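You operate a simulated robot arm through the tools that you are given. There is no shell and no other tool.

You are at the controls of a simulated two-armed robot. One attempt, no reset.

## Task
Pack the eggs with the blue and the red stripe.
Fine: one egg a cell; the third egg stays where it is; the lid ends shut.

Only the result counts: the job must be done as asked and must still hold three seconds after the hand-in. Knocking over, shifting, dropping, spilling or breaking anything else fails it. A push-on lid holds only when it is set on centred and level and pressed home; a screw cap is set on level and turned clockwise until tight.

## Robot
Two 7-joint arms with fingered hands on one trunk that stands fixed in place. Base frame: the origin is at the foot of the trunk, x ahead of it, y to its left, z up. Readings come in cm, degrees, newtons and seconds.
The left shoulder is at [4, 14.7, 125.5], the right one opposite. With the tool pointing down near the work surface each hand reaches from about 30 to 72 cm from the base axis, measured 20 degrees to its own side. Payload 4 kg a hand.
The tool frame of a hand sits at the grasp point between the pads (the TCP): z along the fingers, y along the line on which they close. The tips reach 2.6 cm beyond it. The gripper opens to 14.8 cm. The gripper's body begins 7.3 cm behind the TCP. The gripper is a hand of 3 fingers: y runs from the thumb to the fingers, the wrist lies at [0, 0, -22.4] in the tool frame, and closing takes about 1.5 s.
Orientation is told as [roll, pitch, yaw] about the base's x, y, z axes, in that order, counted from this pose: with the fingers straight down and closing along the base's y, the tool's x points along the base's -x, its y along +y and its z along -z.

## Interface
- The arms move only by the tool apply_moves. It takes "left_motion", "right_motion" or both (then of equal length, played together; a hand with none holds still); each is one flat list of numbers, 7 for each row, row after row: the shift along the tool's x, y, z in units of 25 mm (1.0 is 25 mm), then the turn, a rotation vector about the tool's x, y, z in units of 4 degrees (1.0 is 4 degrees), then the opening, from 0 (shut) to 1 (fully open). In form: [tx, ty, tz, rx, ry, rz, claw, tx, ty, tz, rx, ry, rz, claw, ...]. A call has 1 to 20 rows; each row shifts and turns the commanded pose from where the row before left it, along the tool's axes as they then stand. A call with a number of a shift or a turn outside -1 to 1 is refused whole. A row lasts 0.2 s, in which the tool goes at most 5 cm and 8.6 degrees; a call with a longer step from one row to the next is refused whole, and so is a gripper value outside its range. A pose out of reach is approached as far as the arm can. The call stops where the force on the tool passes 40 N (or 10 N more than at its start, if that is more) or the arm is blocked; 0.2 s more then pass. Each finger travels about 10.8 cm/s and halts on what it meets, pressing with about 23 N; the grip force reading is that of the motor and also rises with nothing between the fingers. The clock runs only during rows and for 0.2 s after the last one: add rows that do not move to give the fingers time. The reply holds the time, the measured pose of the TCP, the force on the tool along the base axes, the opening and the grip force, in the units named above and with some noise, with the torque about the TCP (base axes, N m) and any sound that the robot's microphone picked up.
- Cameras (640 x 400 px; columns grow to the right, rows downward): "scene" is now at [8.72, 5.42, 148.75]; the picture's right is [0.58, -0.82, -0.00], its down [-0.48, -0.34, -0.81] and it looks along [0.66, 0.47, -0.59] (base axes); focal length 349 px, centre (320, 200). "left" rides on the left gripper at [-6.7, -3.9, -9] in its tool frame; the picture's right is [0.50, -0.87, 0.00], its down [0.66, 0.38, -0.65] and it looks along [0.57, 0.33, 0.76] (tool axes); focal length 222 px, centre (320, 200). "right" rides on the right gripper at [6.8, -3.9, -9] in its tool frame; the picture's right is [0.50, 0.87, 0.00], its down [-0.66, 0.38, -0.65] and it looks along [-0.57, 0.33, 0.76] (tool axes); focal length 222 px, centre (320, 200).
- capture(camera): a new picture of that camera. It takes no simulated time.
- raise_lower(by): slides the trunk up (or, below 0, down) by that many cm; the arms and the scene camera ride with it, the base frame stays. It gives what a move gives, with no picture.
- hand_shape(shape, hand): the hand has 3 fingers and takes this shape, open, in about a second: jaw (thumb against the fingers, like two jaws); tri (thumb and two fingers); tip (a fingertip pinch); poke (one finger out to press); point (the index stretched); flat (the hand flat); cup (the hand cupped); fist (a fist). The gripper value then closes the fingers along that shape, each until it touches; the sizes above hold for jaw. It gives what a move gives, with no picture.
- pan_tilt(pan, tilt): turns the head with the scene camera to pan (to the left, within 86 degrees either way) and tilt (down, from -29 to 69), counted from straight ahead of the robot. It gives what a move gives.
- probe_pixels(camera, pixels): for up to 12 pixels [column, row] of the newest picture of that camera ("zoom" is the newest enlarged one), the place [x, y, z] in the base frame of the surface seen there, good to about 0.3 cm, but the place of the scene camera against the robot may be out by one fixed shift of up to 1.2 cm in any direction. It takes no simulated time.
- inspect(camera, box): a new picture of the part [left, top, right, bottom] of that camera's present view, enlarged. It takes no simulated time.
- close_job(): hands the job in; it is judged then, once.

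Unless the task says otherwise, let go and move clear before handing in.

The tools are called after "Emit:" by a JSON object that holds its "api" and its "payload". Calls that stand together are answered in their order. apply_moves: Moves the arms, as the interface text tells. Its arguments: {"type":"object","properties":{"left_motion":{"type":"array","items":{"type":"number"}},"right_motion":{"type":"array","items":{"type":"number"}}},"required":[]} The other tools are called the same way: raise_lower (by) slides the trunk up or down; hand_shape (shape, hand) gives the hand a shape; pan_tilt (pan, tilt) turns the head that bears the scene camera; capture (camera) takes a picture; probe_pixels (camera, pixels) gives the place of the surface under pixels of a picture; inspect (camera, box) takes an enlarged picture of a part of a camera's view; close_job () hands the job in.

At the start:

```text
time_s: 0.0
left_ee_pos: [33.76, 48.25, 119.04]
left_tcp_rot: [0.0, 0.1, 0.0]
left_force: [0.0, 0.2, -0.5]
left_moment: [0.0, 0.0, 0.0]
left_grip_width: 14.77
left_grasp_force: 0.0
left_shape: jaw
right_ee_pos: [48.34, 3.42, 124.93]
right_tcp_rot: [0.0, 0.2, 0.0]
right_force: [0.8, -0.7, 0.9]
right_moment: [0.04, -0.02, 0.02]
right_grip_width: 14.78
right_grasp_force: 0.0
right_shape: jaw
trunk travel left (down, up): [-42.5, 8.1]
head pan, tilt: [35.2, 36.2]
```

scene: 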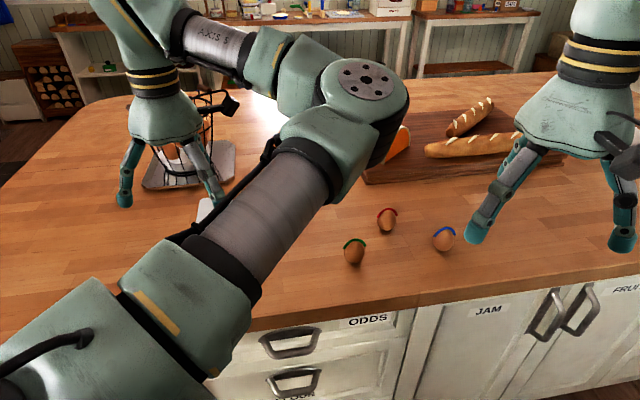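
right: 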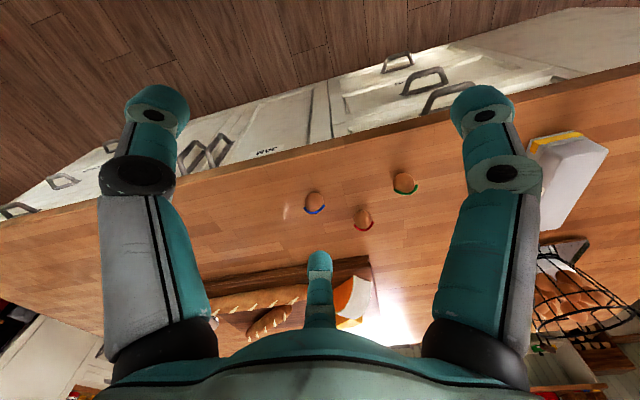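
left: 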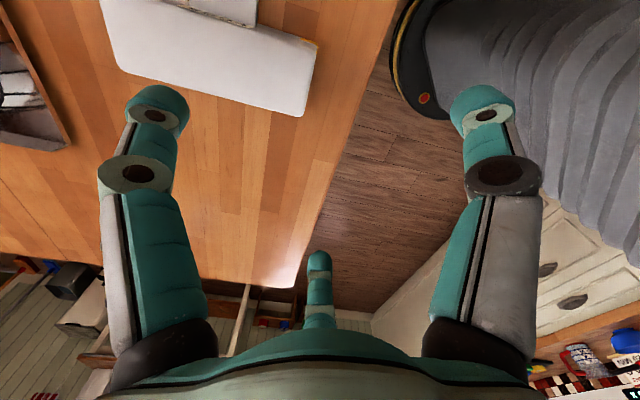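

The scene picture shows three eggs at about (354,250) green, (387,220) red and (444,238) blue. A white box, probably the carton, is hidden behind the left forearm, so I will probe the eggs and the box in all three views.

Emit:
{"api": "probe_pixels", "payload": {"camera": "scene", "pixels": [[354, 252], [354, 241], [387, 222], [387, 211], [444, 240], [444, 230], [420, 280], [204, 208], [340, 300]]}}

Emit:
{"api": "probe_pixels", "payload": {"camera": "right", "pixels": [[315, 200], [404, 182], [363, 217], [545, 145], [600, 150], [560, 170], [545, 215], [540, 135], [605, 155], [568, 232]]}}

Emit:
{"api": "probe_pixels", "payload": {"camera": "left", "pixels": [[110, 10], [200, 50], [310, 50], [295, 110], [125, 65], [230, 10], [250, 70], [250, 150]]}}

Emit:
{"api": "inspect", "payload": {"camera": "right", "box": [440, 80, 640, 280]}}

Emit:
{"api": "inspect", "payload": {"camera": "left", "box": [80, 0, 340, 160]}}

```text
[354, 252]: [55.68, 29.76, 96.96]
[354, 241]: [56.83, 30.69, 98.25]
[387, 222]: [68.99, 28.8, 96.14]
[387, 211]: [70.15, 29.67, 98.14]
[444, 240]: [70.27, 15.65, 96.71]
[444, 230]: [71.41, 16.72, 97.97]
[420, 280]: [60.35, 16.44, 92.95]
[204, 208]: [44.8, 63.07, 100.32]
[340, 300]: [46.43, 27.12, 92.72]
```

```text
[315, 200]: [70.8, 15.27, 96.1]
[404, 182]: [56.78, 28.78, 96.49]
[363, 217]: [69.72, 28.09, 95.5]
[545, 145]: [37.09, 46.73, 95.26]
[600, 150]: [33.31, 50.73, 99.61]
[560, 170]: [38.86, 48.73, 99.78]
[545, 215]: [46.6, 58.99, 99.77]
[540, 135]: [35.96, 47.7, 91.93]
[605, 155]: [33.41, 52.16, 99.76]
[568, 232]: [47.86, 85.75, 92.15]
```

```text
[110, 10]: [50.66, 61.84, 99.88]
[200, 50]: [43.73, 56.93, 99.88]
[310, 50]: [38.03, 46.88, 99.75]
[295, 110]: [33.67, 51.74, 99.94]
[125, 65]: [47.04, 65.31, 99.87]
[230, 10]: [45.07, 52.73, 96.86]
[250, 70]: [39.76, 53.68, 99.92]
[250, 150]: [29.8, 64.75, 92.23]
```

```text
2.00 times, centred on (540, 180) of right
```

zoom: 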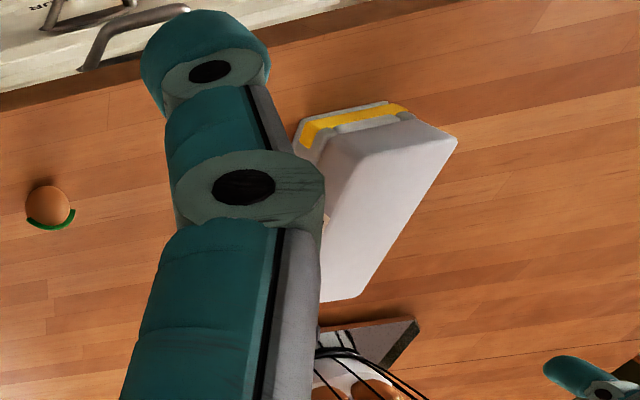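

```text
2.46 times, centred on (210, 80) of left
```

zoom: 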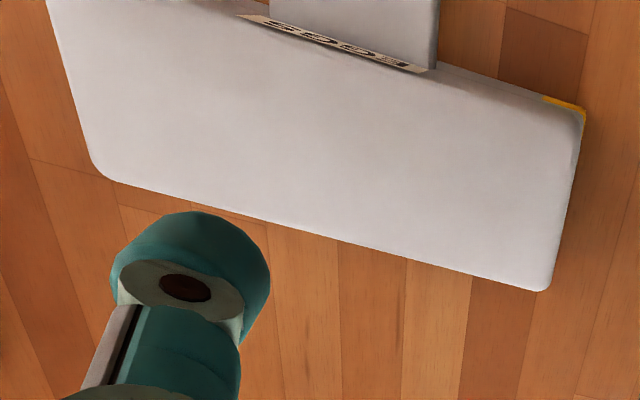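

The probes put the tabletop near z=92, the closed white carton at about (38–50, 47–65) with its top near 99.8, and the eggs at about blue (71,16), red (70,28.5) and green (56.5,29.5). I'll move the left hand forward so its camera can see the carton, and pull the right hand aside.

Emit:
{"api": "apply_moves", "payload": {"left_motion": [-0.8, 0, 0, 0, 0, 0, 1, -0.8, 0, 0, 0, 0, 0, 1, -0.8, 0, 0, 0, 0, 0, 1, -0.8, 0, 0, 0, 0, 0, 1, -0.8, 0, 0, 0, 0, 0, 1, -0.8, 0, 0, 0, 0, 0, 1, -0.8, 0, 0, 0, 0, 0, 1, -0.8, 0, 0, 0, 0, 0, 1, -0.8, 0, 0, 0, 0, 0, 1, -0.8, 0, 0, 0, 0, 0, 1, 0, 0, 0, 0, 0, 0, 1, 0, 0, 0, 0, 0, 0, 1], "right_motion": [0.27, -0.93, 0, 0, 0, 0, 1, 0.27, -0.93, 0, 0, 0, 0, 1, 0.27, -0.93, 0, 0, 0, 0, 1, 0.27, -0.93, 0, 0, 0, 0, 1, 0.27, -0.93, 0, 0, 0, 0, 1, 0.27, -0.93, 0, 0, 0, 0, 1, 0.27, -0.93, 0, 0, 0, 0, 1, 0.27, -0.93, 0, 0, 0, 0, 1, 0.27, -0.93, 0, 0, 0, 0, 1, 0.27, -0.93, 0, 0, 0, 0, 1, 0, 0, 0, 0, 0, 0, 1, 0, 0, 0, 0, 0, 0, 1]}}

Emit:
{"api": "capture", "payload": {"camera": "scene"}}

Emit:
{"api": "capture", "payload": {"camera": "left"}}

```text
time_s: 2.6
left_ee_pos: [53.86, 48.24, 119.03]
left_tcp_rot: [-0.1, 0.0, 0.0]
left_force: [0.4, -0.2, 0.0]
left_moment: [0.01, 0.01, 0.04]
left_grip_width: 14.77
left_grasp_force: 0.0
left_shape: jaw
right_ee_pos: [41.4, -19.78, 124.97]
right_tcp_rot: [0.0, 0.1, 0.0]
right_force: [0.6, 0.2, 0.3]
right_moment: [-0.02, 0.02, -0.05]
right_grip_width: 14.78
right_grasp_force: 0.1
right_shape: jaw
trunk travel left (down, up): [-42.5, 8.1]
head pan, tilt: [35.2, 36.2]
```

```text
taken
```

scene: 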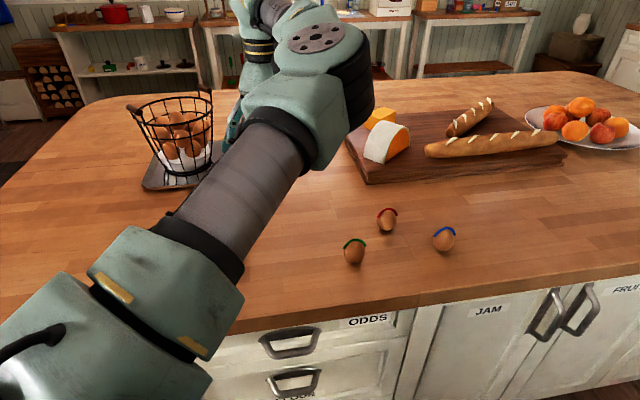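

```text
taken
```

left: 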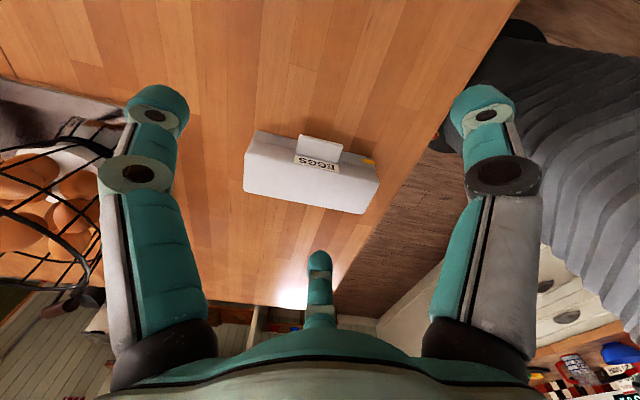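

The left picture now shows the carton at (250–375, 130–210), with an "EGGS" tab on its front side facing away from the robot. I'll zoom in on it.

Emit:
{"api": "inspect", "payload": {"camera": "left", "box": [230, 110, 394, 220]}}

Emit:
{"api": "probe_pixels", "payload": {"camera": "left", "pixels": [[255, 135], [250, 190], [375, 185], [360, 212], [300, 155], [320, 140], [345, 155], [296, 158], [340, 170], [370, 163], [60, 180], [20, 160]]}}

```text
3.64 times, centred on (312, 165) of left
```

zoom: 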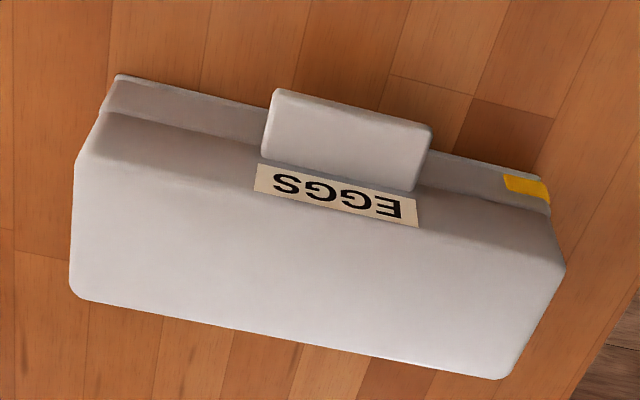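

```text
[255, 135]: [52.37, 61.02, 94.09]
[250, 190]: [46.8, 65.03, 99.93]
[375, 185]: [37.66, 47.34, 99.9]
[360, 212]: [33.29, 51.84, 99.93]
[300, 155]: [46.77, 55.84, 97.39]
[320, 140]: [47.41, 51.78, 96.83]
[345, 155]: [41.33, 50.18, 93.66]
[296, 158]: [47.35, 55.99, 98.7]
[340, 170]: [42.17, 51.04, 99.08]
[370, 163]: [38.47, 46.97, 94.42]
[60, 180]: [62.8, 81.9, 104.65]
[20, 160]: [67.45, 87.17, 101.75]
```

The zoom shows a hinged carton: the lid is split from the base at about z=95, and the front has a lift tab around (47,52,97). I'll zoom in on the eggs next, and on the carton from the scene camera.

Emit:
{"api": "inspect", "payload": {"camera": "scene", "box": [330, 190, 480, 284]}}

Emit:
{"api": "capture", "payload": {"camera": "right"}}

```text
4.26 times, centred on (405, 237) of scene
```

zoom: 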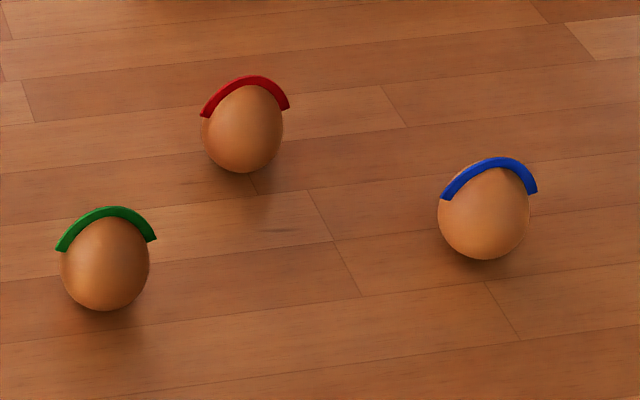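

```text
taken
```

right: 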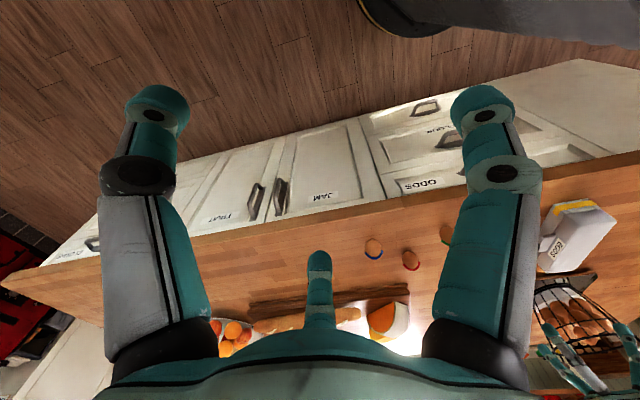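

Each egg carries a raised half-ring stripe over its top and looks upright or slightly leaning. First I'll turn the left hand square to the carton's front and tilt it, so I can see under the tab from a lower angle.

Emit:
{"api": "apply_moves", "payload": {"left_motion": [0.8, 0, 0.3, 0, 0, 0, 1, 0.8, 0, 0.3, 0, 0, 0, 1, 0, 0, 0.3, 0, 0, 1, 1, 0, 0, 0.3, 0, 0, 1, 1, 0, 0, 0.3, 0, 0, 1, 1, 0, 0, 0.3, 0, 0, 1, 1, 0, 0, 0.3, 0, 0, 1, 1, 0, 0, 0.3, 0, 0, 1, 1, 0, 0, 0.3, 0, 0, 1, 1, 0, 0, 0.3, 0, 0, 1, 1, 0, 0, 0, 0, 0, 1, 1, 0, 0, 0, 0, 0, 1, 1, 0, 0, 0, 0, 0, 0, 1]}}

Emit:
{"api": "capture", "payload": {"camera": "left"}}

```text
time_s: 5.4
left_ee_pos: [49.84, 48.31, 111.4]
left_tcp_rot: [0.0, 0.2, -40.1]
left_force: [0.2, 0.1, 1.1]
left_moment: [0.01, -0.01, 0.0]
left_grip_width: 14.78
left_grasp_force: 0.2
left_shape: jaw
right_ee_pos: [41.49, -19.8, 125.07]
right_tcp_rot: [0.1, 0.1, 0.0]
right_force: [0.1, 0.1, 0.1]
right_moment: [0.02, 0.01, 0.02]
right_grip_width: 14.8
right_grasp_force: 0.1
right_shape: jaw
trunk travel left (down, up): [-42.5, 8.1]
head pan, tilt: [35.2, 36.2]
```

```text
taken
```

left: 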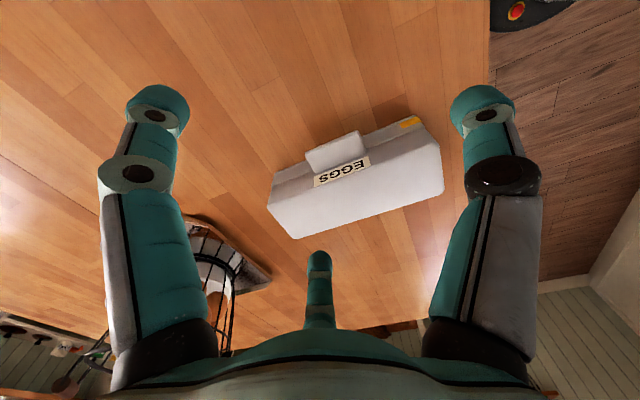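

The hand camera shows three fingers: the thumb at (490,120) and two fingers at (155,120) and (318,280). I need to know how they close, so I'll close the hand here in free air and look.

Emit:
{"api": "apply_moves", "payload": {"left_motion": [0, 0, 0, 0, 0, 0, 0.4, 0, 0, 0, 0, 0, 0, 0.4, 0, 0, 0, 0, 0, 0, 0.4, 0, 0, 0, 0, 0, 0, 0.4, 0, 0, 0, 0, 0, 0, 0.4]}}

Emit:
{"api": "capture", "payload": {"camera": "left"}}

Emit:
{"api": "pan_tilt", "payload": {"pan": 48, "tilt": 30}}

Emit:
{"api": "capture", "payload": {"camera": "scene"}}

```text
time_s: 6.6
left_ee_pos: [49.72, 48.29, 111.53]
left_tcp_rot: [-0.1, 0.1, -39.9]
left_force: [-0.1, -0.5, -0.3]
left_moment: [0.0, 0.0, -0.01]
left_grip_width: 5.96
left_grasp_force: 0.0
left_shape: jaw
right_ee_pos: [41.48, -19.81, 125.04]
right_tcp_rot: [0.1, 0.0, 0.0]
right_force: [-1.5, 0.2, 0.5]
right_moment: [-0.01, 0.02, -0.01]
right_grip_width: 14.78
right_grasp_force: 0.1
right_shape: jaw
trunk travel left (down, up): [-42.5, 8.1]
head pan, tilt: [35.2, 36.2]
```

```text
taken
```

left: 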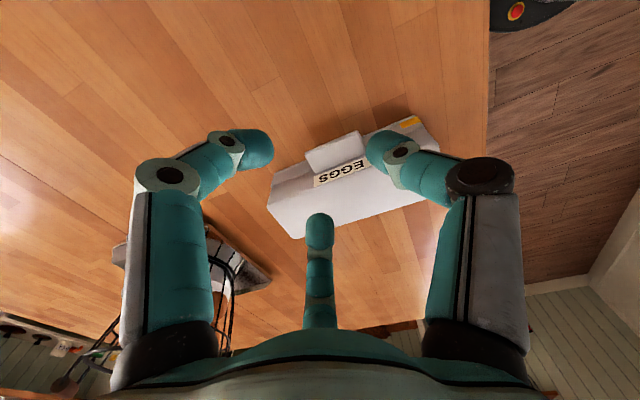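

```text
time_s: 7.3
left_ee_pos: [49.82, 48.18, 111.57]
left_tcp_rot: [0.0, 0.1, -39.9]
left_force: [-0.1, 0.1, 0.2]
left_moment: [-0.04, -0.05, -0.02]
left_grip_width: 5.93
left_grasp_force: 0.1
left_shape: jaw
right_ee_pos: [41.43, -19.62, 125.16]
right_tcp_rot: [0.1, 0.1, 0.0]
right_force: [0.5, 0.1, 0.5]
right_moment: [0.0, 0.01, 0.01]
right_grip_width: 14.78
right_grasp_force: 0.1
right_shape: jaw
trunk travel left (down, up): [-42.5, 8.1]
head pan, tilt: [48.0, 30.0]
```

```text
taken
```

scene: 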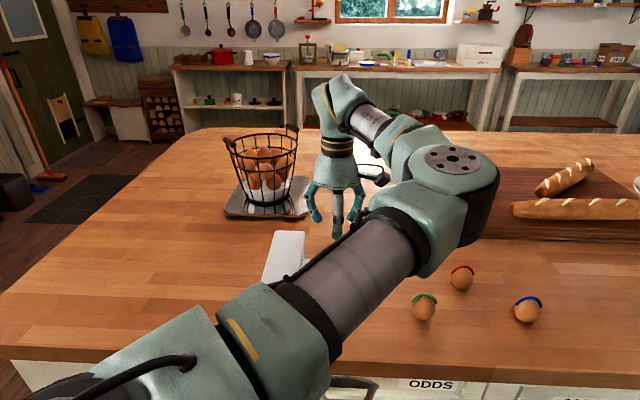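

The fingers curl in toward the centre. I'll probe their tip positions to get the actual geometry.

Emit:
{"api": "probe_pixels", "payload": {"camera": "left", "pixels": [[258, 150], [378, 150], [320, 222], [225, 140], [400, 152], [320, 250], [165, 178], [482, 176], [320, 310], [165, 280], [480, 280]]}}

Emit:
{"api": "inspect", "payload": {"camera": "scene", "box": [240, 60, 440, 300]}}

```text
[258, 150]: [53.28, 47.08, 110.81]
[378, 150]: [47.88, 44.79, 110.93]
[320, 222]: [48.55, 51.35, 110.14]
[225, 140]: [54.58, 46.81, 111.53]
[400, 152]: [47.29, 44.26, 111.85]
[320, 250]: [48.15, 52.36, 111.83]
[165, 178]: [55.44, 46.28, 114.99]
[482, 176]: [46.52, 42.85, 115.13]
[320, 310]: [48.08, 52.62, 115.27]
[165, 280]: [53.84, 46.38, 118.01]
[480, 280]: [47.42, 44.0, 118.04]
```

```text
1.67 times, centred on (340, 180) of scene
```

zoom: 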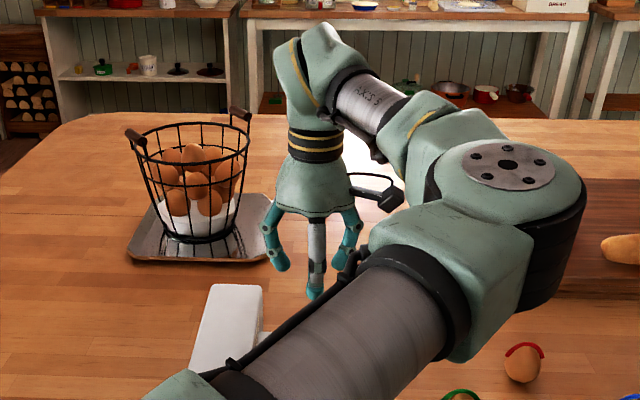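

The three fingertips sit about 120° apart around the TCP. I'll cycle through a few hand shapes to see which one suits hooking the tab and which suits an egg.

Emit:
{"api": "hand_shape", "payload": {"shape": "jaw", "hand": "left"}}

Emit:
{"api": "inspect", "payload": {"camera": "left", "box": [0, 0, 640, 400]}}

Emit:
{"api": "hand_shape", "payload": {"shape": "poke", "hand": "left"}}

Emit:
{"api": "inspect", "payload": {"camera": "left", "box": [0, 0, 640, 400]}}

Emit:
{"api": "hand_shape", "payload": {"shape": "point", "hand": "left"}}

Emit:
{"api": "inspect", "payload": {"camera": "left", "box": [0, 0, 640, 400]}}

Emit:
{"api": "hand_shape", "payload": {"shape": "tri", "hand": "left"}}

Emit:
{"api": "inspect", "payload": {"camera": "left", "box": [0, 0, 640, 400]}}

Emit:
{"api": "hand_shape", "payload": {"shape": "tip", "hand": "left"}}

Emit:
{"api": "inspect", "payload": {"camera": "left", "box": [0, 0, 640, 400]}}

```text
time_s: 8.2
left_ee_pos: [49.75, 48.39, 111.47]
left_tcp_rot: [0.1, 0.1, -40.0]
left_force: [-0.6, -0.1, 0.1]
left_moment: [-0.03, 0.04, -0.02]
left_grip_width: 14.78
left_grasp_force: 0.2
left_shape: jaw
right_ee_pos: [41.42, -19.78, 124.98]
right_tcp_rot: [0.1, 0.1, 0.0]
right_force: [-0.4, -0.6, -0.4]
right_moment: [0.01, -0.01, -0.02]
right_grip_width: 14.78
right_grasp_force: 0.1
right_shape: jaw
trunk travel left (down, up): [-42.5, 8.1]
head pan, tilt: [48.0, 30.0]
```

```text
1.00 times, centred on (320, 200) of left (not enlarged: the box is as wide or as high as the picture)
```

zoom: 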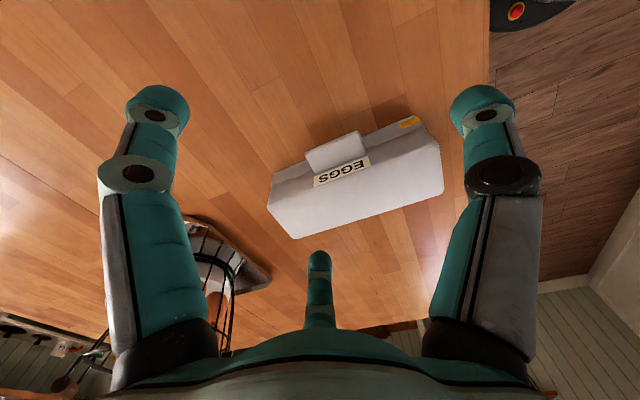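

```text
time_s: 9.2
left_ee_pos: [49.83, 48.31, 111.5]
left_tcp_rot: [0.0, 0.1, -40.1]
left_force: [0.1, 0.6, -0.7]
left_moment: [0.02, 0.02, 0.01]
left_grip_width: 0.02
left_grasp_force: 0.0
left_shape: poke
right_ee_pos: [41.43, -19.76, 124.96]
right_tcp_rot: [0.1, 0.1, 0.0]
right_force: [0.5, 0.0, 0.2]
right_moment: [-0.02, -0.01, 0.02]
right_grip_width: 14.78
right_grasp_force: 0.0
right_shape: jaw
trunk travel left (down, up): [-42.5, 8.1]
head pan, tilt: [48.0, 30.0]
```

```text
1.00 times, centred on (320, 200) of left (not enlarged: the box is as wide or as high as the picture)
```

zoom: 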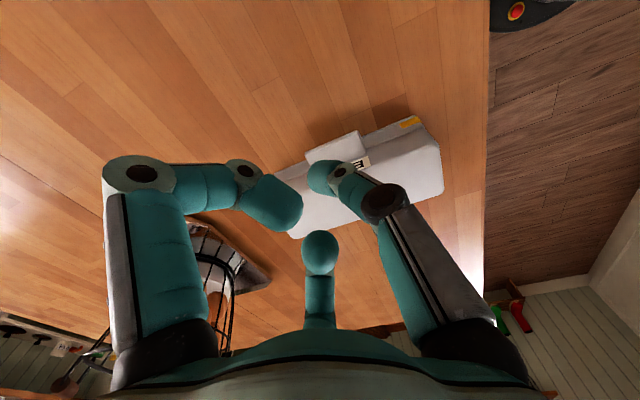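

```text
time_s: 10.1
left_ee_pos: [49.88, 48.35, 111.48]
left_tcp_rot: [-0.1, 0.1, -39.9]
left_force: [-0.1, -0.6, -0.5]
left_moment: [0.01, 0.0, -0.01]
left_grip_width: 14.18
left_grasp_force: 0.2
left_shape: point
right_ee_pos: [41.5, -19.82, 125.08]
right_tcp_rot: [0.1, 0.0, 0.0]
right_force: [0.1, 0.2, 0.3]
right_moment: [-0.01, -0.03, -0.03]
right_grip_width: 14.79
right_grasp_force: 0.0
right_shape: jaw
trunk travel left (down, up): [-42.5, 8.1]
head pan, tilt: [48.0, 30.0]
```

```text
1.00 times, centred on (320, 200) of left (not enlarged: the box is as wide or as high as the picture)
```

zoom: 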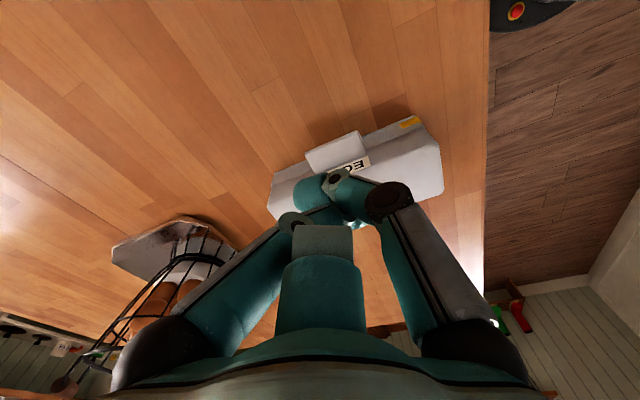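

```text
time_s: 10.9
left_ee_pos: [49.86, 48.4, 111.45]
left_tcp_rot: [0.1, 0.1, -40.0]
left_force: [0.3, -0.4, 0.3]
left_moment: [-0.03, -0.05, 0.03]
left_grip_width: 14.79
left_grasp_force: 0.1
left_shape: tri
right_ee_pos: [41.53, -19.75, 124.97]
right_tcp_rot: [0.2, 0.1, 0.0]
right_force: [0.6, 0.4, 0.2]
right_moment: [0.01, -0.01, 0.01]
right_grip_width: 14.78
right_grasp_force: 0.0
right_shape: jaw
trunk travel left (down, up): [-42.5, 8.1]
head pan, tilt: [48.0, 30.0]
```

```text
1.00 times, centred on (320, 200) of left (not enlarged: the box is as wide or as high as the picture)
```

zoom: 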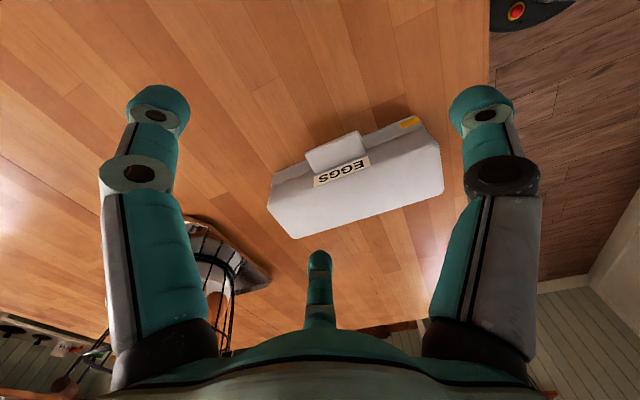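

```text
time_s: 11.8
left_ee_pos: [49.81, 48.51, 111.43]
left_tcp_rot: [0.1, 0.1, -40.0]
left_force: [-0.3, 0.0, 0.0]
left_moment: [0.0, 0.0, -0.01]
left_grip_width: 14.78
left_grasp_force: 0.1
left_shape: tip
right_ee_pos: [41.51, -19.75, 125.05]
right_tcp_rot: [0.1, 0.1, -0.1]
right_force: [0.1, 0.9, 0.0]
right_moment: [0.0, 0.0, -0.01]
right_grip_width: 14.79
right_grasp_force: 0.1
right_shape: jaw
trunk travel left (down, up): [-42.5, 8.1]
head pan, tilt: [48.0, 30.0]
```

```text
1.00 times, centred on (320, 200) of left (not enlarged: the box is as wide or as high as the picture)
```

zoom: 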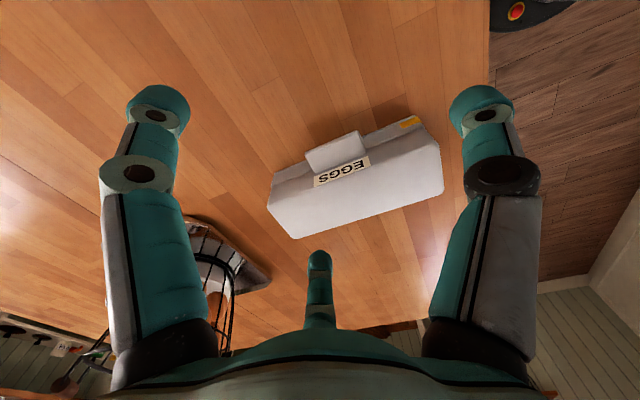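

Jaw, tri and tip all open the same way, while poke leaves a single finger out. I'll look at poke closely and probe its tip, since it is the likely tool for lifting the tab.

Emit:
{"api": "hand_shape", "payload": {"shape": "poke", "hand": "left"}}

Emit:
{"api": "capture", "payload": {"camera": "left"}}

Emit:
{"api": "probe_pixels", "payload": {"camera": "left", "pixels": [[322, 170], [345, 180], [382, 200], [275, 205], [245, 170], [320, 245], [320, 295], [140, 172], [420, 300], [335, 165]]}}

Emit:
{"api": "inspect", "payload": {"camera": "scene", "box": [240, 120, 400, 280]}}

```text
time_s: 12.8
left_ee_pos: [49.6, 48.33, 111.37]
left_tcp_rot: [0.0, 0.1, -40.0]
left_force: [0.2, -0.4, 0.4]
left_moment: [-0.05, -0.03, -0.01]
left_grip_width: 0.01
left_grasp_force: 0.1
left_shape: poke
right_ee_pos: [41.49, -19.71, 125.08]
right_tcp_rot: [0.1, 0.1, 0.0]
right_force: [-0.1, 0.1, 0.3]
right_moment: [-0.03, 0.01, -0.01]
right_grip_width: 14.78
right_grasp_force: 0.0
right_shape: jaw
trunk travel left (down, up): [-42.5, 8.1]
head pan, tilt: [48.0, 30.0]
```

```text
taken
```

left: 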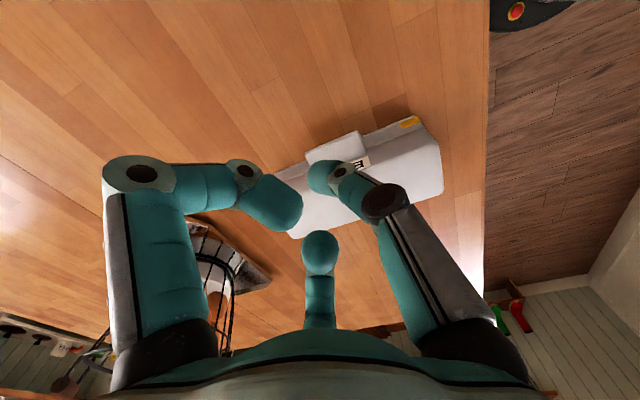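

```text
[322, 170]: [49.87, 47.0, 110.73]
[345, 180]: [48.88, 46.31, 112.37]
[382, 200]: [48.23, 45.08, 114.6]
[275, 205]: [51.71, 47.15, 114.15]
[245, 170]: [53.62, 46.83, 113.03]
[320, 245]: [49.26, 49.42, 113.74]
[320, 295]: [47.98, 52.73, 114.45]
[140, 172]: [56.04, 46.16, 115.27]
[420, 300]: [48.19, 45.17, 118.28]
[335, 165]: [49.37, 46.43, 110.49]
```

```text
2.50 times, centred on (320, 200) of scene
```

zoom: 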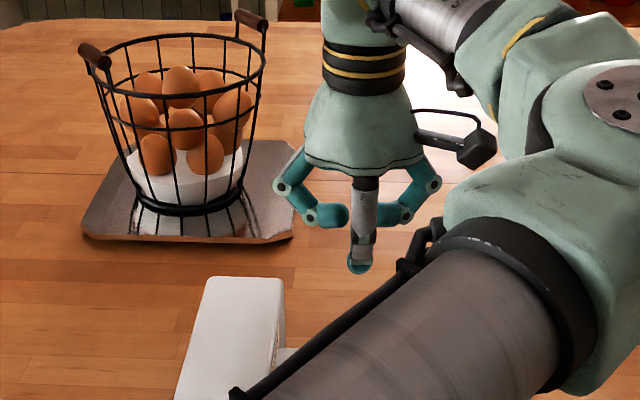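

Poke leaves one finger reaching to the TCP with the other two curled clear, which suits hooking under the tab. I'll tilt the hand 40° toward the carton to see under the tab and check the arm can hold that pose.

Emit:
{"api": "apply_moves", "payload": {"left_motion": [0, 0, 0, 0, 1, 0, 0, 0, 0, 0, 0, 1, 0, 0, 0, 0, 0, 0, 1, 0, 0, 0, 0, 0, 0, 1, 0, 0, 0, 0, 0, 0, 1, 0, 0, 0, 0, 0, 0, 1, 0, 0, 0, 0, 0, 0, 1, 0, 0, 0, 0, 0, 0, 1, 0, 0, 0, 0, 0, 0, 1, 0, 0, 0, 0, 0, 0, 1, 0, 0, 0, 0, 0, 0, 0, 0, 0]}}

Emit:
{"api": "capture", "payload": {"camera": "left"}}

Emit:
{"api": "capture", "payload": {"camera": "scene"}}

```text
time_s: 15.2
left_ee_pos: [49.68, 48.31, 111.51]
left_tcp_rot: [0.0, 40.1, -40.0]
left_force: [-0.6, 0.0, -0.2]
left_moment: [-0.02, -0.04, 0.02]
left_grip_width: 0.02
left_grasp_force: 0.3
left_shape: poke
right_ee_pos: [41.46, -19.8, 124.99]
right_tcp_rot: [0.1, 0.1, -0.1]
right_force: [-0.3, -0.7, 0.3]
right_moment: [0.0, -0.01, -0.04]
right_grip_width: 14.8
right_grasp_force: 0.2
right_shape: jaw
trunk travel left (down, up): [-42.5, 8.1]
head pan, tilt: [48.0, 30.0]
```

```text
taken
```

left: 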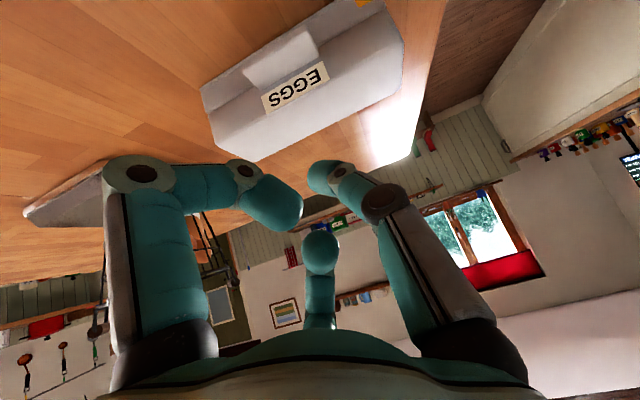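

```text
taken
```

scene: 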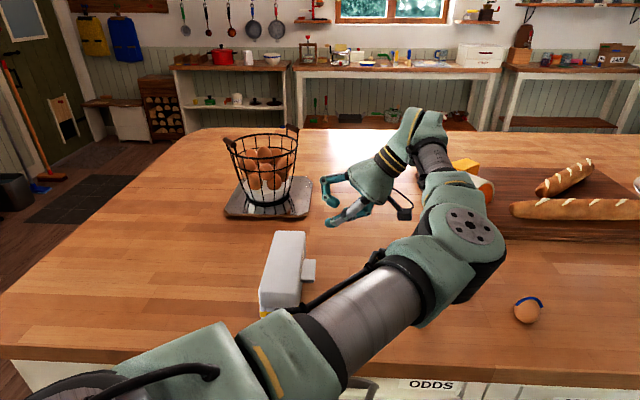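

The pose holds, and the carton's tab now shows at (245–320, 30–90) in the left view. I'll zoom in and probe the tab edges.

Emit:
{"api": "inspect", "payload": {"camera": "left", "box": [190, 0, 420, 160]}}

Emit:
{"api": "probe_pixels", "payload": {"camera": "left", "pixels": [[245, 62], [305, 30], [262, 92], [318, 52], [250, 80], [280, 45], [285, 62], [290, 78], [205, 95], [215, 110], [225, 85], [350, 18]]}}

Emit:
{"api": "inspect", "payload": {"camera": "scene", "box": [230, 210, 350, 330]}}

```text
2.50 times, centred on (305, 80) of left
```

zoom: 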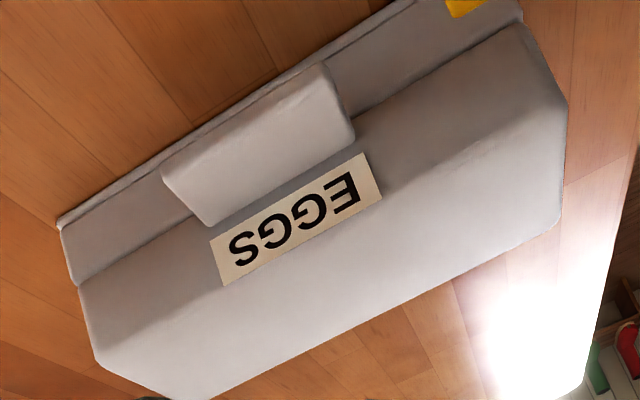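

```text
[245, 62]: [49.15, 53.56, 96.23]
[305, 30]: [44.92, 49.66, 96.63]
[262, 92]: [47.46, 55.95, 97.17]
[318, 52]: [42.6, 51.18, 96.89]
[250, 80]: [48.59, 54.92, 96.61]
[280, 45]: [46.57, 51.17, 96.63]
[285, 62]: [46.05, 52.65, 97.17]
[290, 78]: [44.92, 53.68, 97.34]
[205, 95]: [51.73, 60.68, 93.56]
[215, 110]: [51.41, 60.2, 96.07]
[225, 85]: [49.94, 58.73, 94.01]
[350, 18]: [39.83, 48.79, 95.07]
```

```text
3.33 times, centred on (290, 270) of scene
```

zoom: 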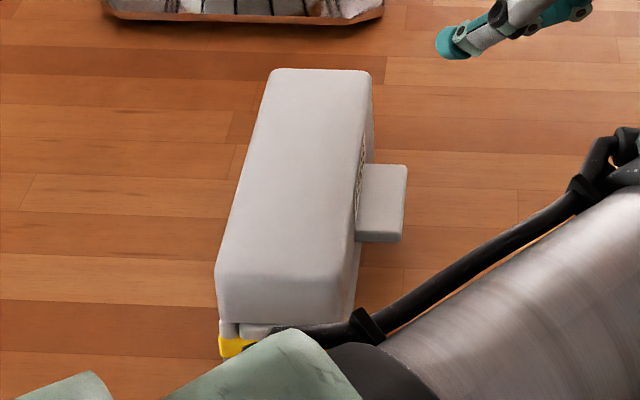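

The tab measures about 5.7 × 2.8 cm and lies almost flat at z≈96.5. It is centred near (46,52.6), with the carton's long axis at about 45°. I'll re-orient the hand so the poke finger, which leans toward tool +y, points at the carton; that means yaw about +45.

Emit:
{"api": "apply_moves", "payload": {"left_motion": [0, 0, 0, 0, -1, 0, 0, 0, 0, 0, 0, -1, 0, 0, 0, 0, 0, 0, -1, 0, 0, 0, 0, 0, 0, -1, 0, 0, 0, 0, 0, 0, -1, 0, 0, 0, 0, 0, 0, -1, 0, 0, 0, 0, 0, 0, -1, 0, 0, 0, 0, 0, 0, -1, 0, 0, 0, 0, 0, 0, -1, 0, 0, 0, 0, 0, 0, -1, 0, 0, 0, 0, 0, 0, 0, -1, 0, 0, 0, 0, 0, 0, -1, 0, 0, 0, 0, 0, 0, -1, 0, 0, 0, 0, 0, 0, -1, 0, 0, 0, 0, 0, 0, -1, 0, 0, 0, 0, 0, 0, -1, 0, 0, 0, 0, 0, 0, -1, 0, 0, 0, 0, 0, 0, -1, 0, 0, 0, 0, 0, 0, -1, 0, 0, 0, 0, 0, 0, -1, 0]}}

Emit:
{"api": "apply_moves", "payload": {"left_motion": [0, 0, 0, 0, 0, -1, 0, 0, 0, 0, 0, 0, -1, 0, 0, 0, 0, 0, 0, -1, 0, 0, 0, 0, 0, 0, -1, 0, 0, 0, 0, 0, 0, -1, 0, 0, 0, 0, 0, 0, -1, 0, 0, 0, 0, 0, 0, -1, 0, 0, 0, 0, 0, 0, -1, 0, 0, 0, 0, 0, 0, -1, 0, 0, 0, 0, 0, 0, -1, 0, 0, 0, 0, 0, 0, -1, 0, 0, 0, 0, 0, 0, -0.3, 0, 0, 0, 0, 0, 0, 0, 0]}}

Emit:
{"api": "capture", "payload": {"camera": "left"}}

Emit:
{"api": "capture", "payload": {"camera": "scene"}}

```text
time_s: 19.4
left_ee_pos: [49.78, 48.36, 111.49]
left_tcp_rot: [0.0, 0.1, 0.0]
left_force: [0.8, -0.1, 0.0]
left_moment: [0.02, 0.0, -0.01]
left_grip_width: 0.0
left_grasp_force: 0.1
left_shape: poke
right_ee_pos: [41.48, -19.81, 125.03]
right_tcp_rot: [0.1, 0.1, 0.0]
right_force: [-0.4, 0.6, 0.0]
right_moment: [0.0, -0.01, 0.03]
right_grip_width: 14.79
right_grasp_force: 0.0
right_shape: jaw
trunk travel left (down, up): [-42.5, 8.1]
head pan, tilt: [48.0, 30.0]
```

```text
time_s: 22.1
left_ee_pos: [49.79, 48.29, 111.47]
left_tcp_rot: [0.1, 0.1, 45.2]
left_force: [-0.5, 0.2, 0.4]
left_moment: [-0.01, 0.01, -0.03]
left_grip_width: 0.02
left_grasp_force: 0.0
left_shape: poke
right_ee_pos: [41.51, -19.65, 125.03]
right_tcp_rot: [0.0, 0.1, 0.0]
right_force: [0.4, 0.3, -0.6]
right_moment: [-0.01, 0.02, 0.0]
right_grip_width: 14.8
right_grasp_force: 0.0
right_shape: jaw
trunk travel left (down, up): [-42.5, 8.1]
head pan, tilt: [48.0, 30.0]
```

```text
taken
```

left: 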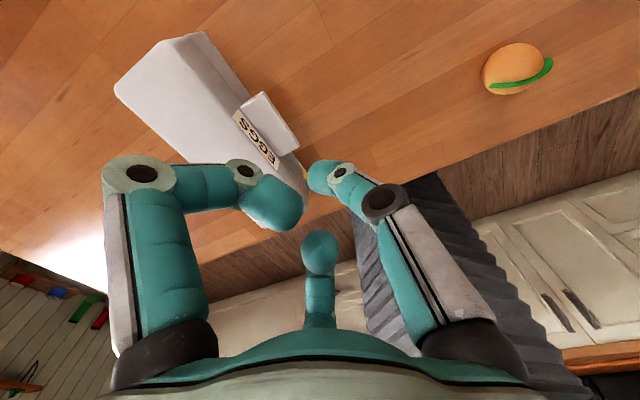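

```text
taken
```

scene: 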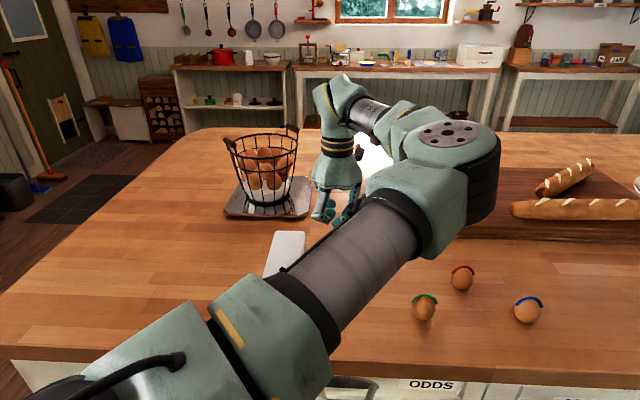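

Yaw is +45 and I now have a side view of the carton, with the tab at (270,125), plus the green egg at (515,70). I'll zoom on the egg for its pose and tilt the hand 40° toward the carton.

Emit:
{"api": "inspect", "payload": {"camera": "left", "box": [440, 10, 600, 130]}}

Emit:
{"api": "apply_moves", "payload": {"left_motion": [0, -0.2, 0, -1, 0, 0, 0, 0, -0.2, 0, -1, 0, 0, 0, 0, -0.2, 0, -1, 0, 0, 0, 0, -0.2, 0, -1, 0, 0, 0, 0, -0.2, 0, -1, 0, 0, 0, 0, -0.2, 0, -1, 0, 0, 0, 0, -0.2, 0, -1, 0, 0, 0, 0, -0.2, 0, -1, 0, 0, 0, 0, 0, 0, -1, 0, 0, 0, 0, 0, 0, -1, 0, 0, 0, 0, 0, 0, 0, 0, 0, 0]}}

Emit:
{"api": "capture", "payload": {"camera": "left"}}

Emit:
{"api": "capture", "payload": {"camera": "scene"}}

```text
3.33 times, centred on (520, 70) of left
```

zoom: 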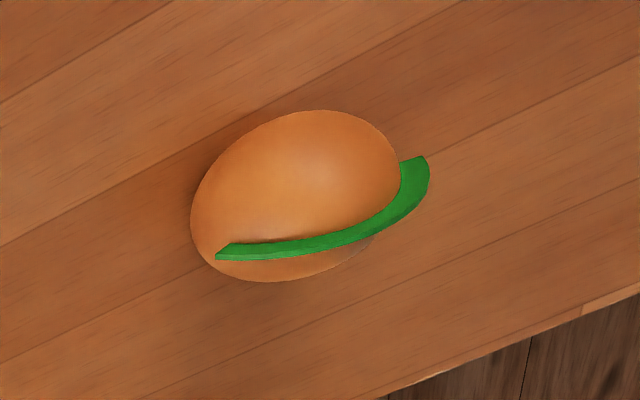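

```text
time_s: 24.6
left_ee_pos: [52.51, 45.56, 110.57]
left_tcp_rot: [40.2, 0.0, 45.0]
left_force: [-0.8, 0.1, -0.3]
left_moment: [0.0, 0.02, 0.0]
left_grip_width: 0.02
left_grasp_force: 0.1
left_shape: poke
right_ee_pos: [41.52, -19.86, 125.08]
right_tcp_rot: [0.1, 0.1, 0.0]
right_force: [0.0, -0.4, -0.2]
right_moment: [-0.03, 0.01, -0.01]
right_grip_width: 14.78
right_grasp_force: 0.0
right_shape: jaw
trunk travel left (down, up): [-42.5, 8.1]
head pan, tilt: [48.0, 30.0]
```

```text
taken
```

left: 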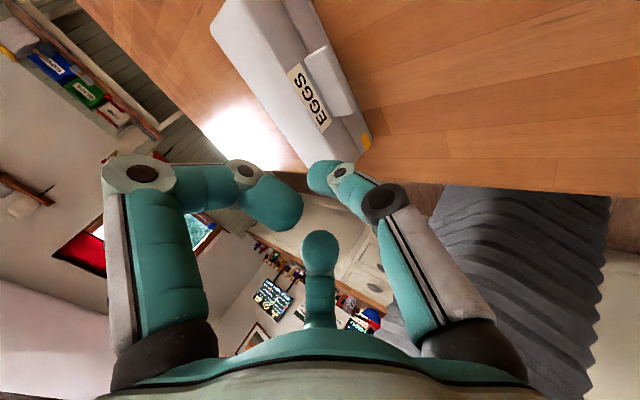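

```text
taken
```

scene: 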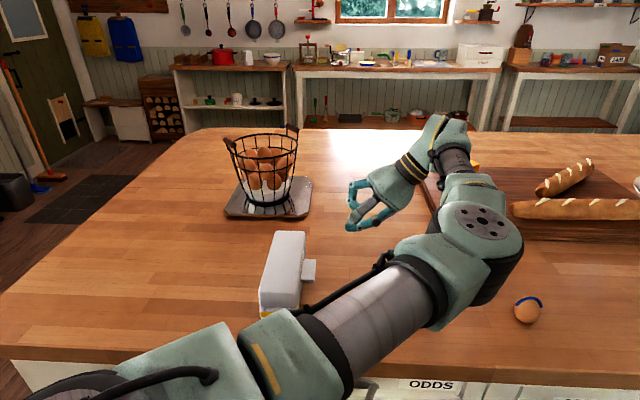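

The tilted pose works. I'll zoom and probe the poke fingertip in both cameras to pin down its position relative to the TCP before going under the tab.

Emit:
{"api": "inspect", "payload": {"camera": "scene", "box": [320, 150, 440, 250]}}

Emit:
{"api": "probe_pixels", "payload": {"camera": "zoom", "pixels": [[140, 400], [160, 395], [180, 385], [200, 370], [230, 355]]}}

Emit:
{"api": "probe_pixels", "payload": {"camera": "left", "pixels": [[312, 170], [318, 168], [325, 185], [340, 170], [380, 205], [320, 42], [350, 108], [305, 60], [335, 110], [365, 140]]}}

Emit:
{"api": "inspect", "payload": {"camera": "left", "box": [200, 0, 400, 240]}}

```text
4.00 times, centred on (380, 200) of scene
```

zoom: 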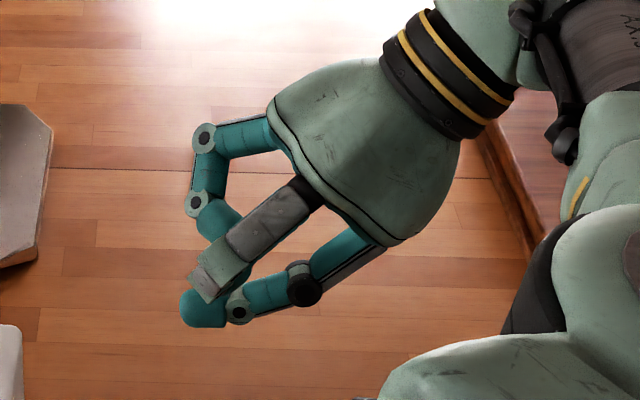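

```text
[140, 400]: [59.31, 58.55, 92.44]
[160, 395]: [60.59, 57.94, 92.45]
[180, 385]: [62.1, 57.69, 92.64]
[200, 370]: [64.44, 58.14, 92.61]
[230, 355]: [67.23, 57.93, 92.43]
```

```text
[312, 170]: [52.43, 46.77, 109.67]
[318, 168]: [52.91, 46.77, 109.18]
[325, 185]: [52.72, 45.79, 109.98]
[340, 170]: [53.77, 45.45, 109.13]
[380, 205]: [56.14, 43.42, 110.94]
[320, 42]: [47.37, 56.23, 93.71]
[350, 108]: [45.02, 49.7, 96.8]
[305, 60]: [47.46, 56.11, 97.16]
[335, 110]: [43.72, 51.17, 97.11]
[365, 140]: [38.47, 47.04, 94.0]
```

```text
1.67 times, centred on (300, 120) of left
```

zoom: 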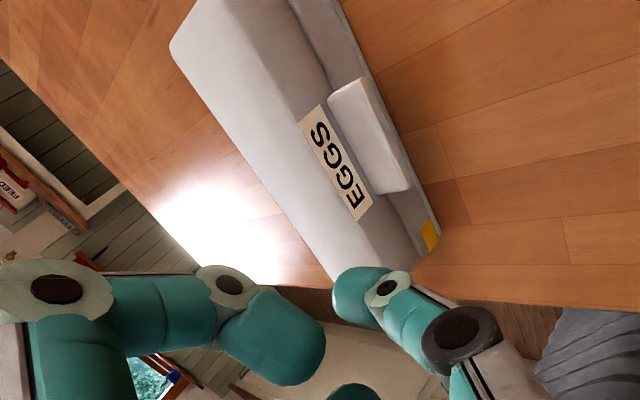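

The thumb tip sits about 2.4 cm past the TCP, and the tab protrudes about 2.9 cm beyond the carton front with roughly 3.5 cm free beneath it. I'll tilt to 50° and descend part way, in front of the tab.

Emit:
{"api": "apply_moves", "payload": {"left_motion": [0, 0, 0, -1, 0, 0, 0, 0, 0, 0, -1, 0, 0, 0, 0, 0, 0, -0.5, 0, 0, 0, -0.1, -0.56, 0.47, 0, 0, 0, 0, -0.1, -0.56, 0.47, 0, 0, 0, 0, 0, -0.56, 0.47, 0, 0, 0, 0, 0, -0.56, 0.47, 0, 0, 0, 0, 0, -0.56, 0.47, 0, 0, 0, 0, 0, 0, 0, 0, 0, 0, 0]}}

Emit:
{"api": "capture", "payload": {"camera": "left"}}

Emit:
{"api": "capture", "payload": {"camera": "scene"}}

```text
time_s: 26.6
left_ee_pos: [52.82, 46.06, 101.31]
left_tcp_rot: [50.1, -0.1, 45.2]
left_force: [-0.3, -0.2, 0.8]
left_moment: [0.01, -0.03, 0.01]
left_grip_width: 0.02
left_grasp_force: 0.0
left_shape: poke
right_ee_pos: [41.45, -19.87, 124.95]
right_tcp_rot: [0.0, 0.1, 0.0]
right_force: [1.1, -0.1, -0.3]
right_moment: [-0.01, -0.04, 0.01]
right_grip_width: 14.79
right_grasp_force: 0.0
right_shape: jaw
trunk travel left (down, up): [-42.5, 8.1]
head pan, tilt: [48.0, 30.0]
```

```text
taken
```

left: 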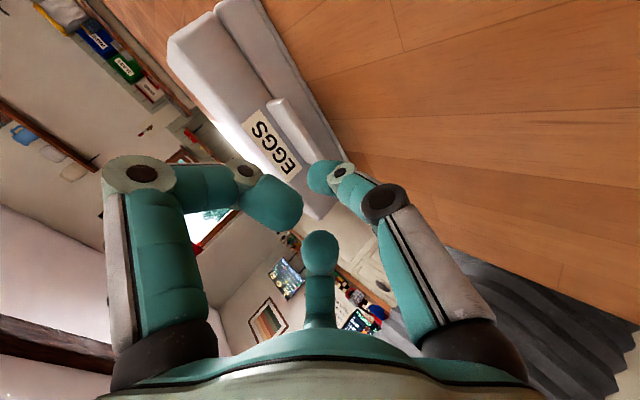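

```text
taken
```

scene: 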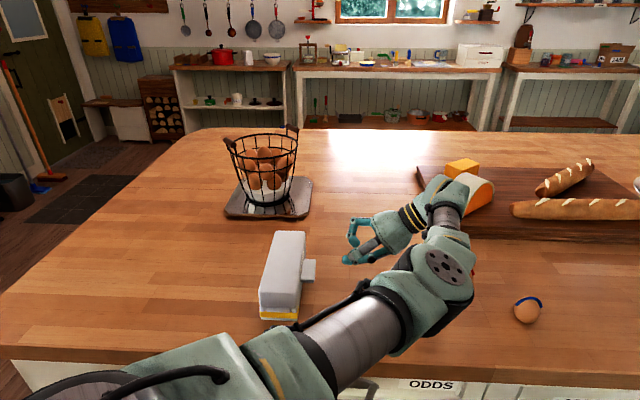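

I'll check that the elbow and forearm stay clear of the eggs and bread board behind them, and zoom on the hand.

Emit:
{"api": "probe_pixels", "payload": {"camera": "scene", "pixels": [[445, 265], [470, 290], [430, 320], [400, 340], [455, 205], [460, 240], [350, 258], [355, 262], [300, 232], [278, 300]]}}

Emit:
{"api": "inspect", "payload": {"camera": "scene", "box": [240, 180, 480, 330]}}

Emit:
{"api": "capture", "payload": {"camera": "right"}}

```text
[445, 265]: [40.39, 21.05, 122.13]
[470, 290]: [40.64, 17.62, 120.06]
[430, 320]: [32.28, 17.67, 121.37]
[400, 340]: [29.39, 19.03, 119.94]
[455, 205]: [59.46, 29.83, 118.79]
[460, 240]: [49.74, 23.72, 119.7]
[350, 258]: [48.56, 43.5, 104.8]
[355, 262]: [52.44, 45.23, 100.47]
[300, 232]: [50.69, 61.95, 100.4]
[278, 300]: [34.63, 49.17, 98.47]
```

```text
2.67 times, centred on (360, 255) of scene
```

zoom: 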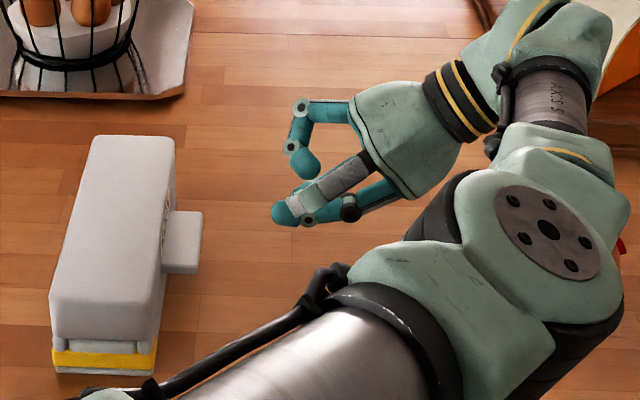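

```text
taken
```

right: 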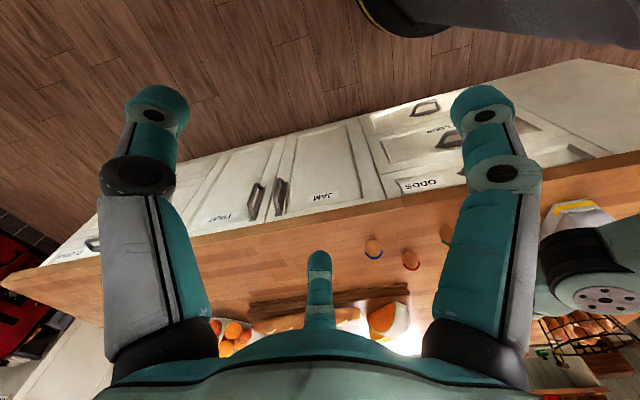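

The elbow and forearm undersides are around z≥108, well above the eggs, and the fingertip is level in front of the tab. I'll finish the descent to TCP z≈95.2, still about 5 cm clear of the tab.

Emit:
{"api": "apply_moves", "payload": {"left_motion": [0, -0.467, 0.392, 0, 0, 0, 0, 0, -0.467, 0.392, 0, 0, 0, 0, 0, -0.467, 0.392, 0, 0, 0, 0, 0, -0.467, 0.392, 0, 0, 0, 0, 0, 0, 0, 0, 0, 0, 0]}}

Emit:
{"api": "capture", "payload": {"camera": "left"}}

Emit:
{"api": "inspect", "payload": {"camera": "scene", "box": [240, 200, 400, 330]}}

Emit:
{"api": "probe_pixels", "payload": {"camera": "left", "pixels": [[312, 170], [325, 165], [340, 170], [260, 100], [285, 140], [270, 120], [300, 165], [350, 150], [340, 135]]}}

```text
time_s: 27.8
left_ee_pos: [52.7, 45.93, 95.18]
left_tcp_rot: [50.0, 0.0, 45.2]
left_force: [-0.4, 0.2, -1.0]
left_moment: [0.0, -0.02, 0.01]
left_grip_width: 0.0
left_grasp_force: 0.1
left_shape: poke
right_ee_pos: [41.3, -19.81, 124.88]
right_tcp_rot: [0.0, 0.1, 0.0]
right_force: [1.2, -0.1, 0.0]
right_moment: [0.02, -0.01, -0.01]
right_grip_width: 14.79
right_grasp_force: 0.2
right_shape: jaw
trunk travel left (down, up): [-42.5, 8.1]
head pan, tilt: [48.0, 30.0]
```

```text
taken
```

left: 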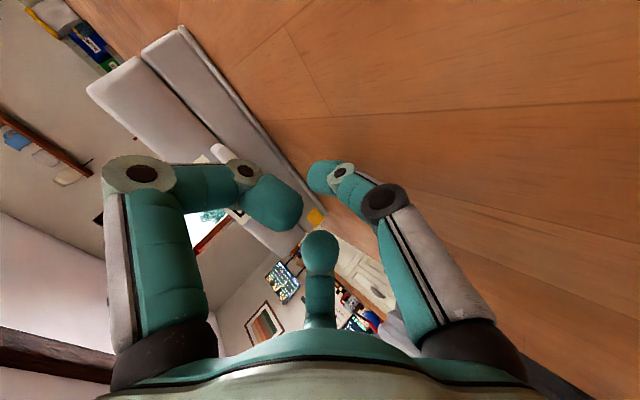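

```text
3.08 times, centred on (320, 265) of scene
```

zoom: 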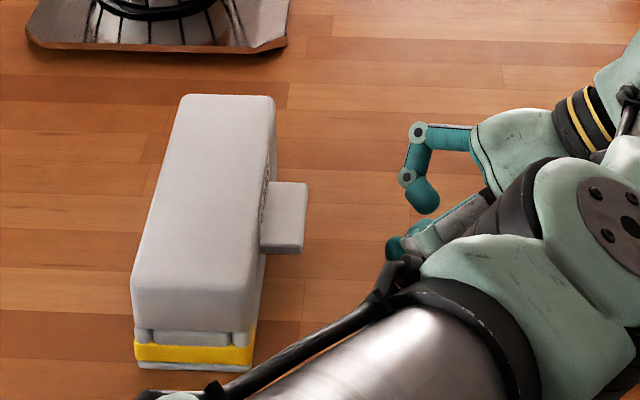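

```text
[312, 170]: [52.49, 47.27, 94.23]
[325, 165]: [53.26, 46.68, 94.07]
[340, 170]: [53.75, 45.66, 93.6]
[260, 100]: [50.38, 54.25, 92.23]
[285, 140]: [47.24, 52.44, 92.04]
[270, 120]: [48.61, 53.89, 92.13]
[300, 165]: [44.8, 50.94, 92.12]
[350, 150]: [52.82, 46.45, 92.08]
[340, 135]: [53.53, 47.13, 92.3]
```

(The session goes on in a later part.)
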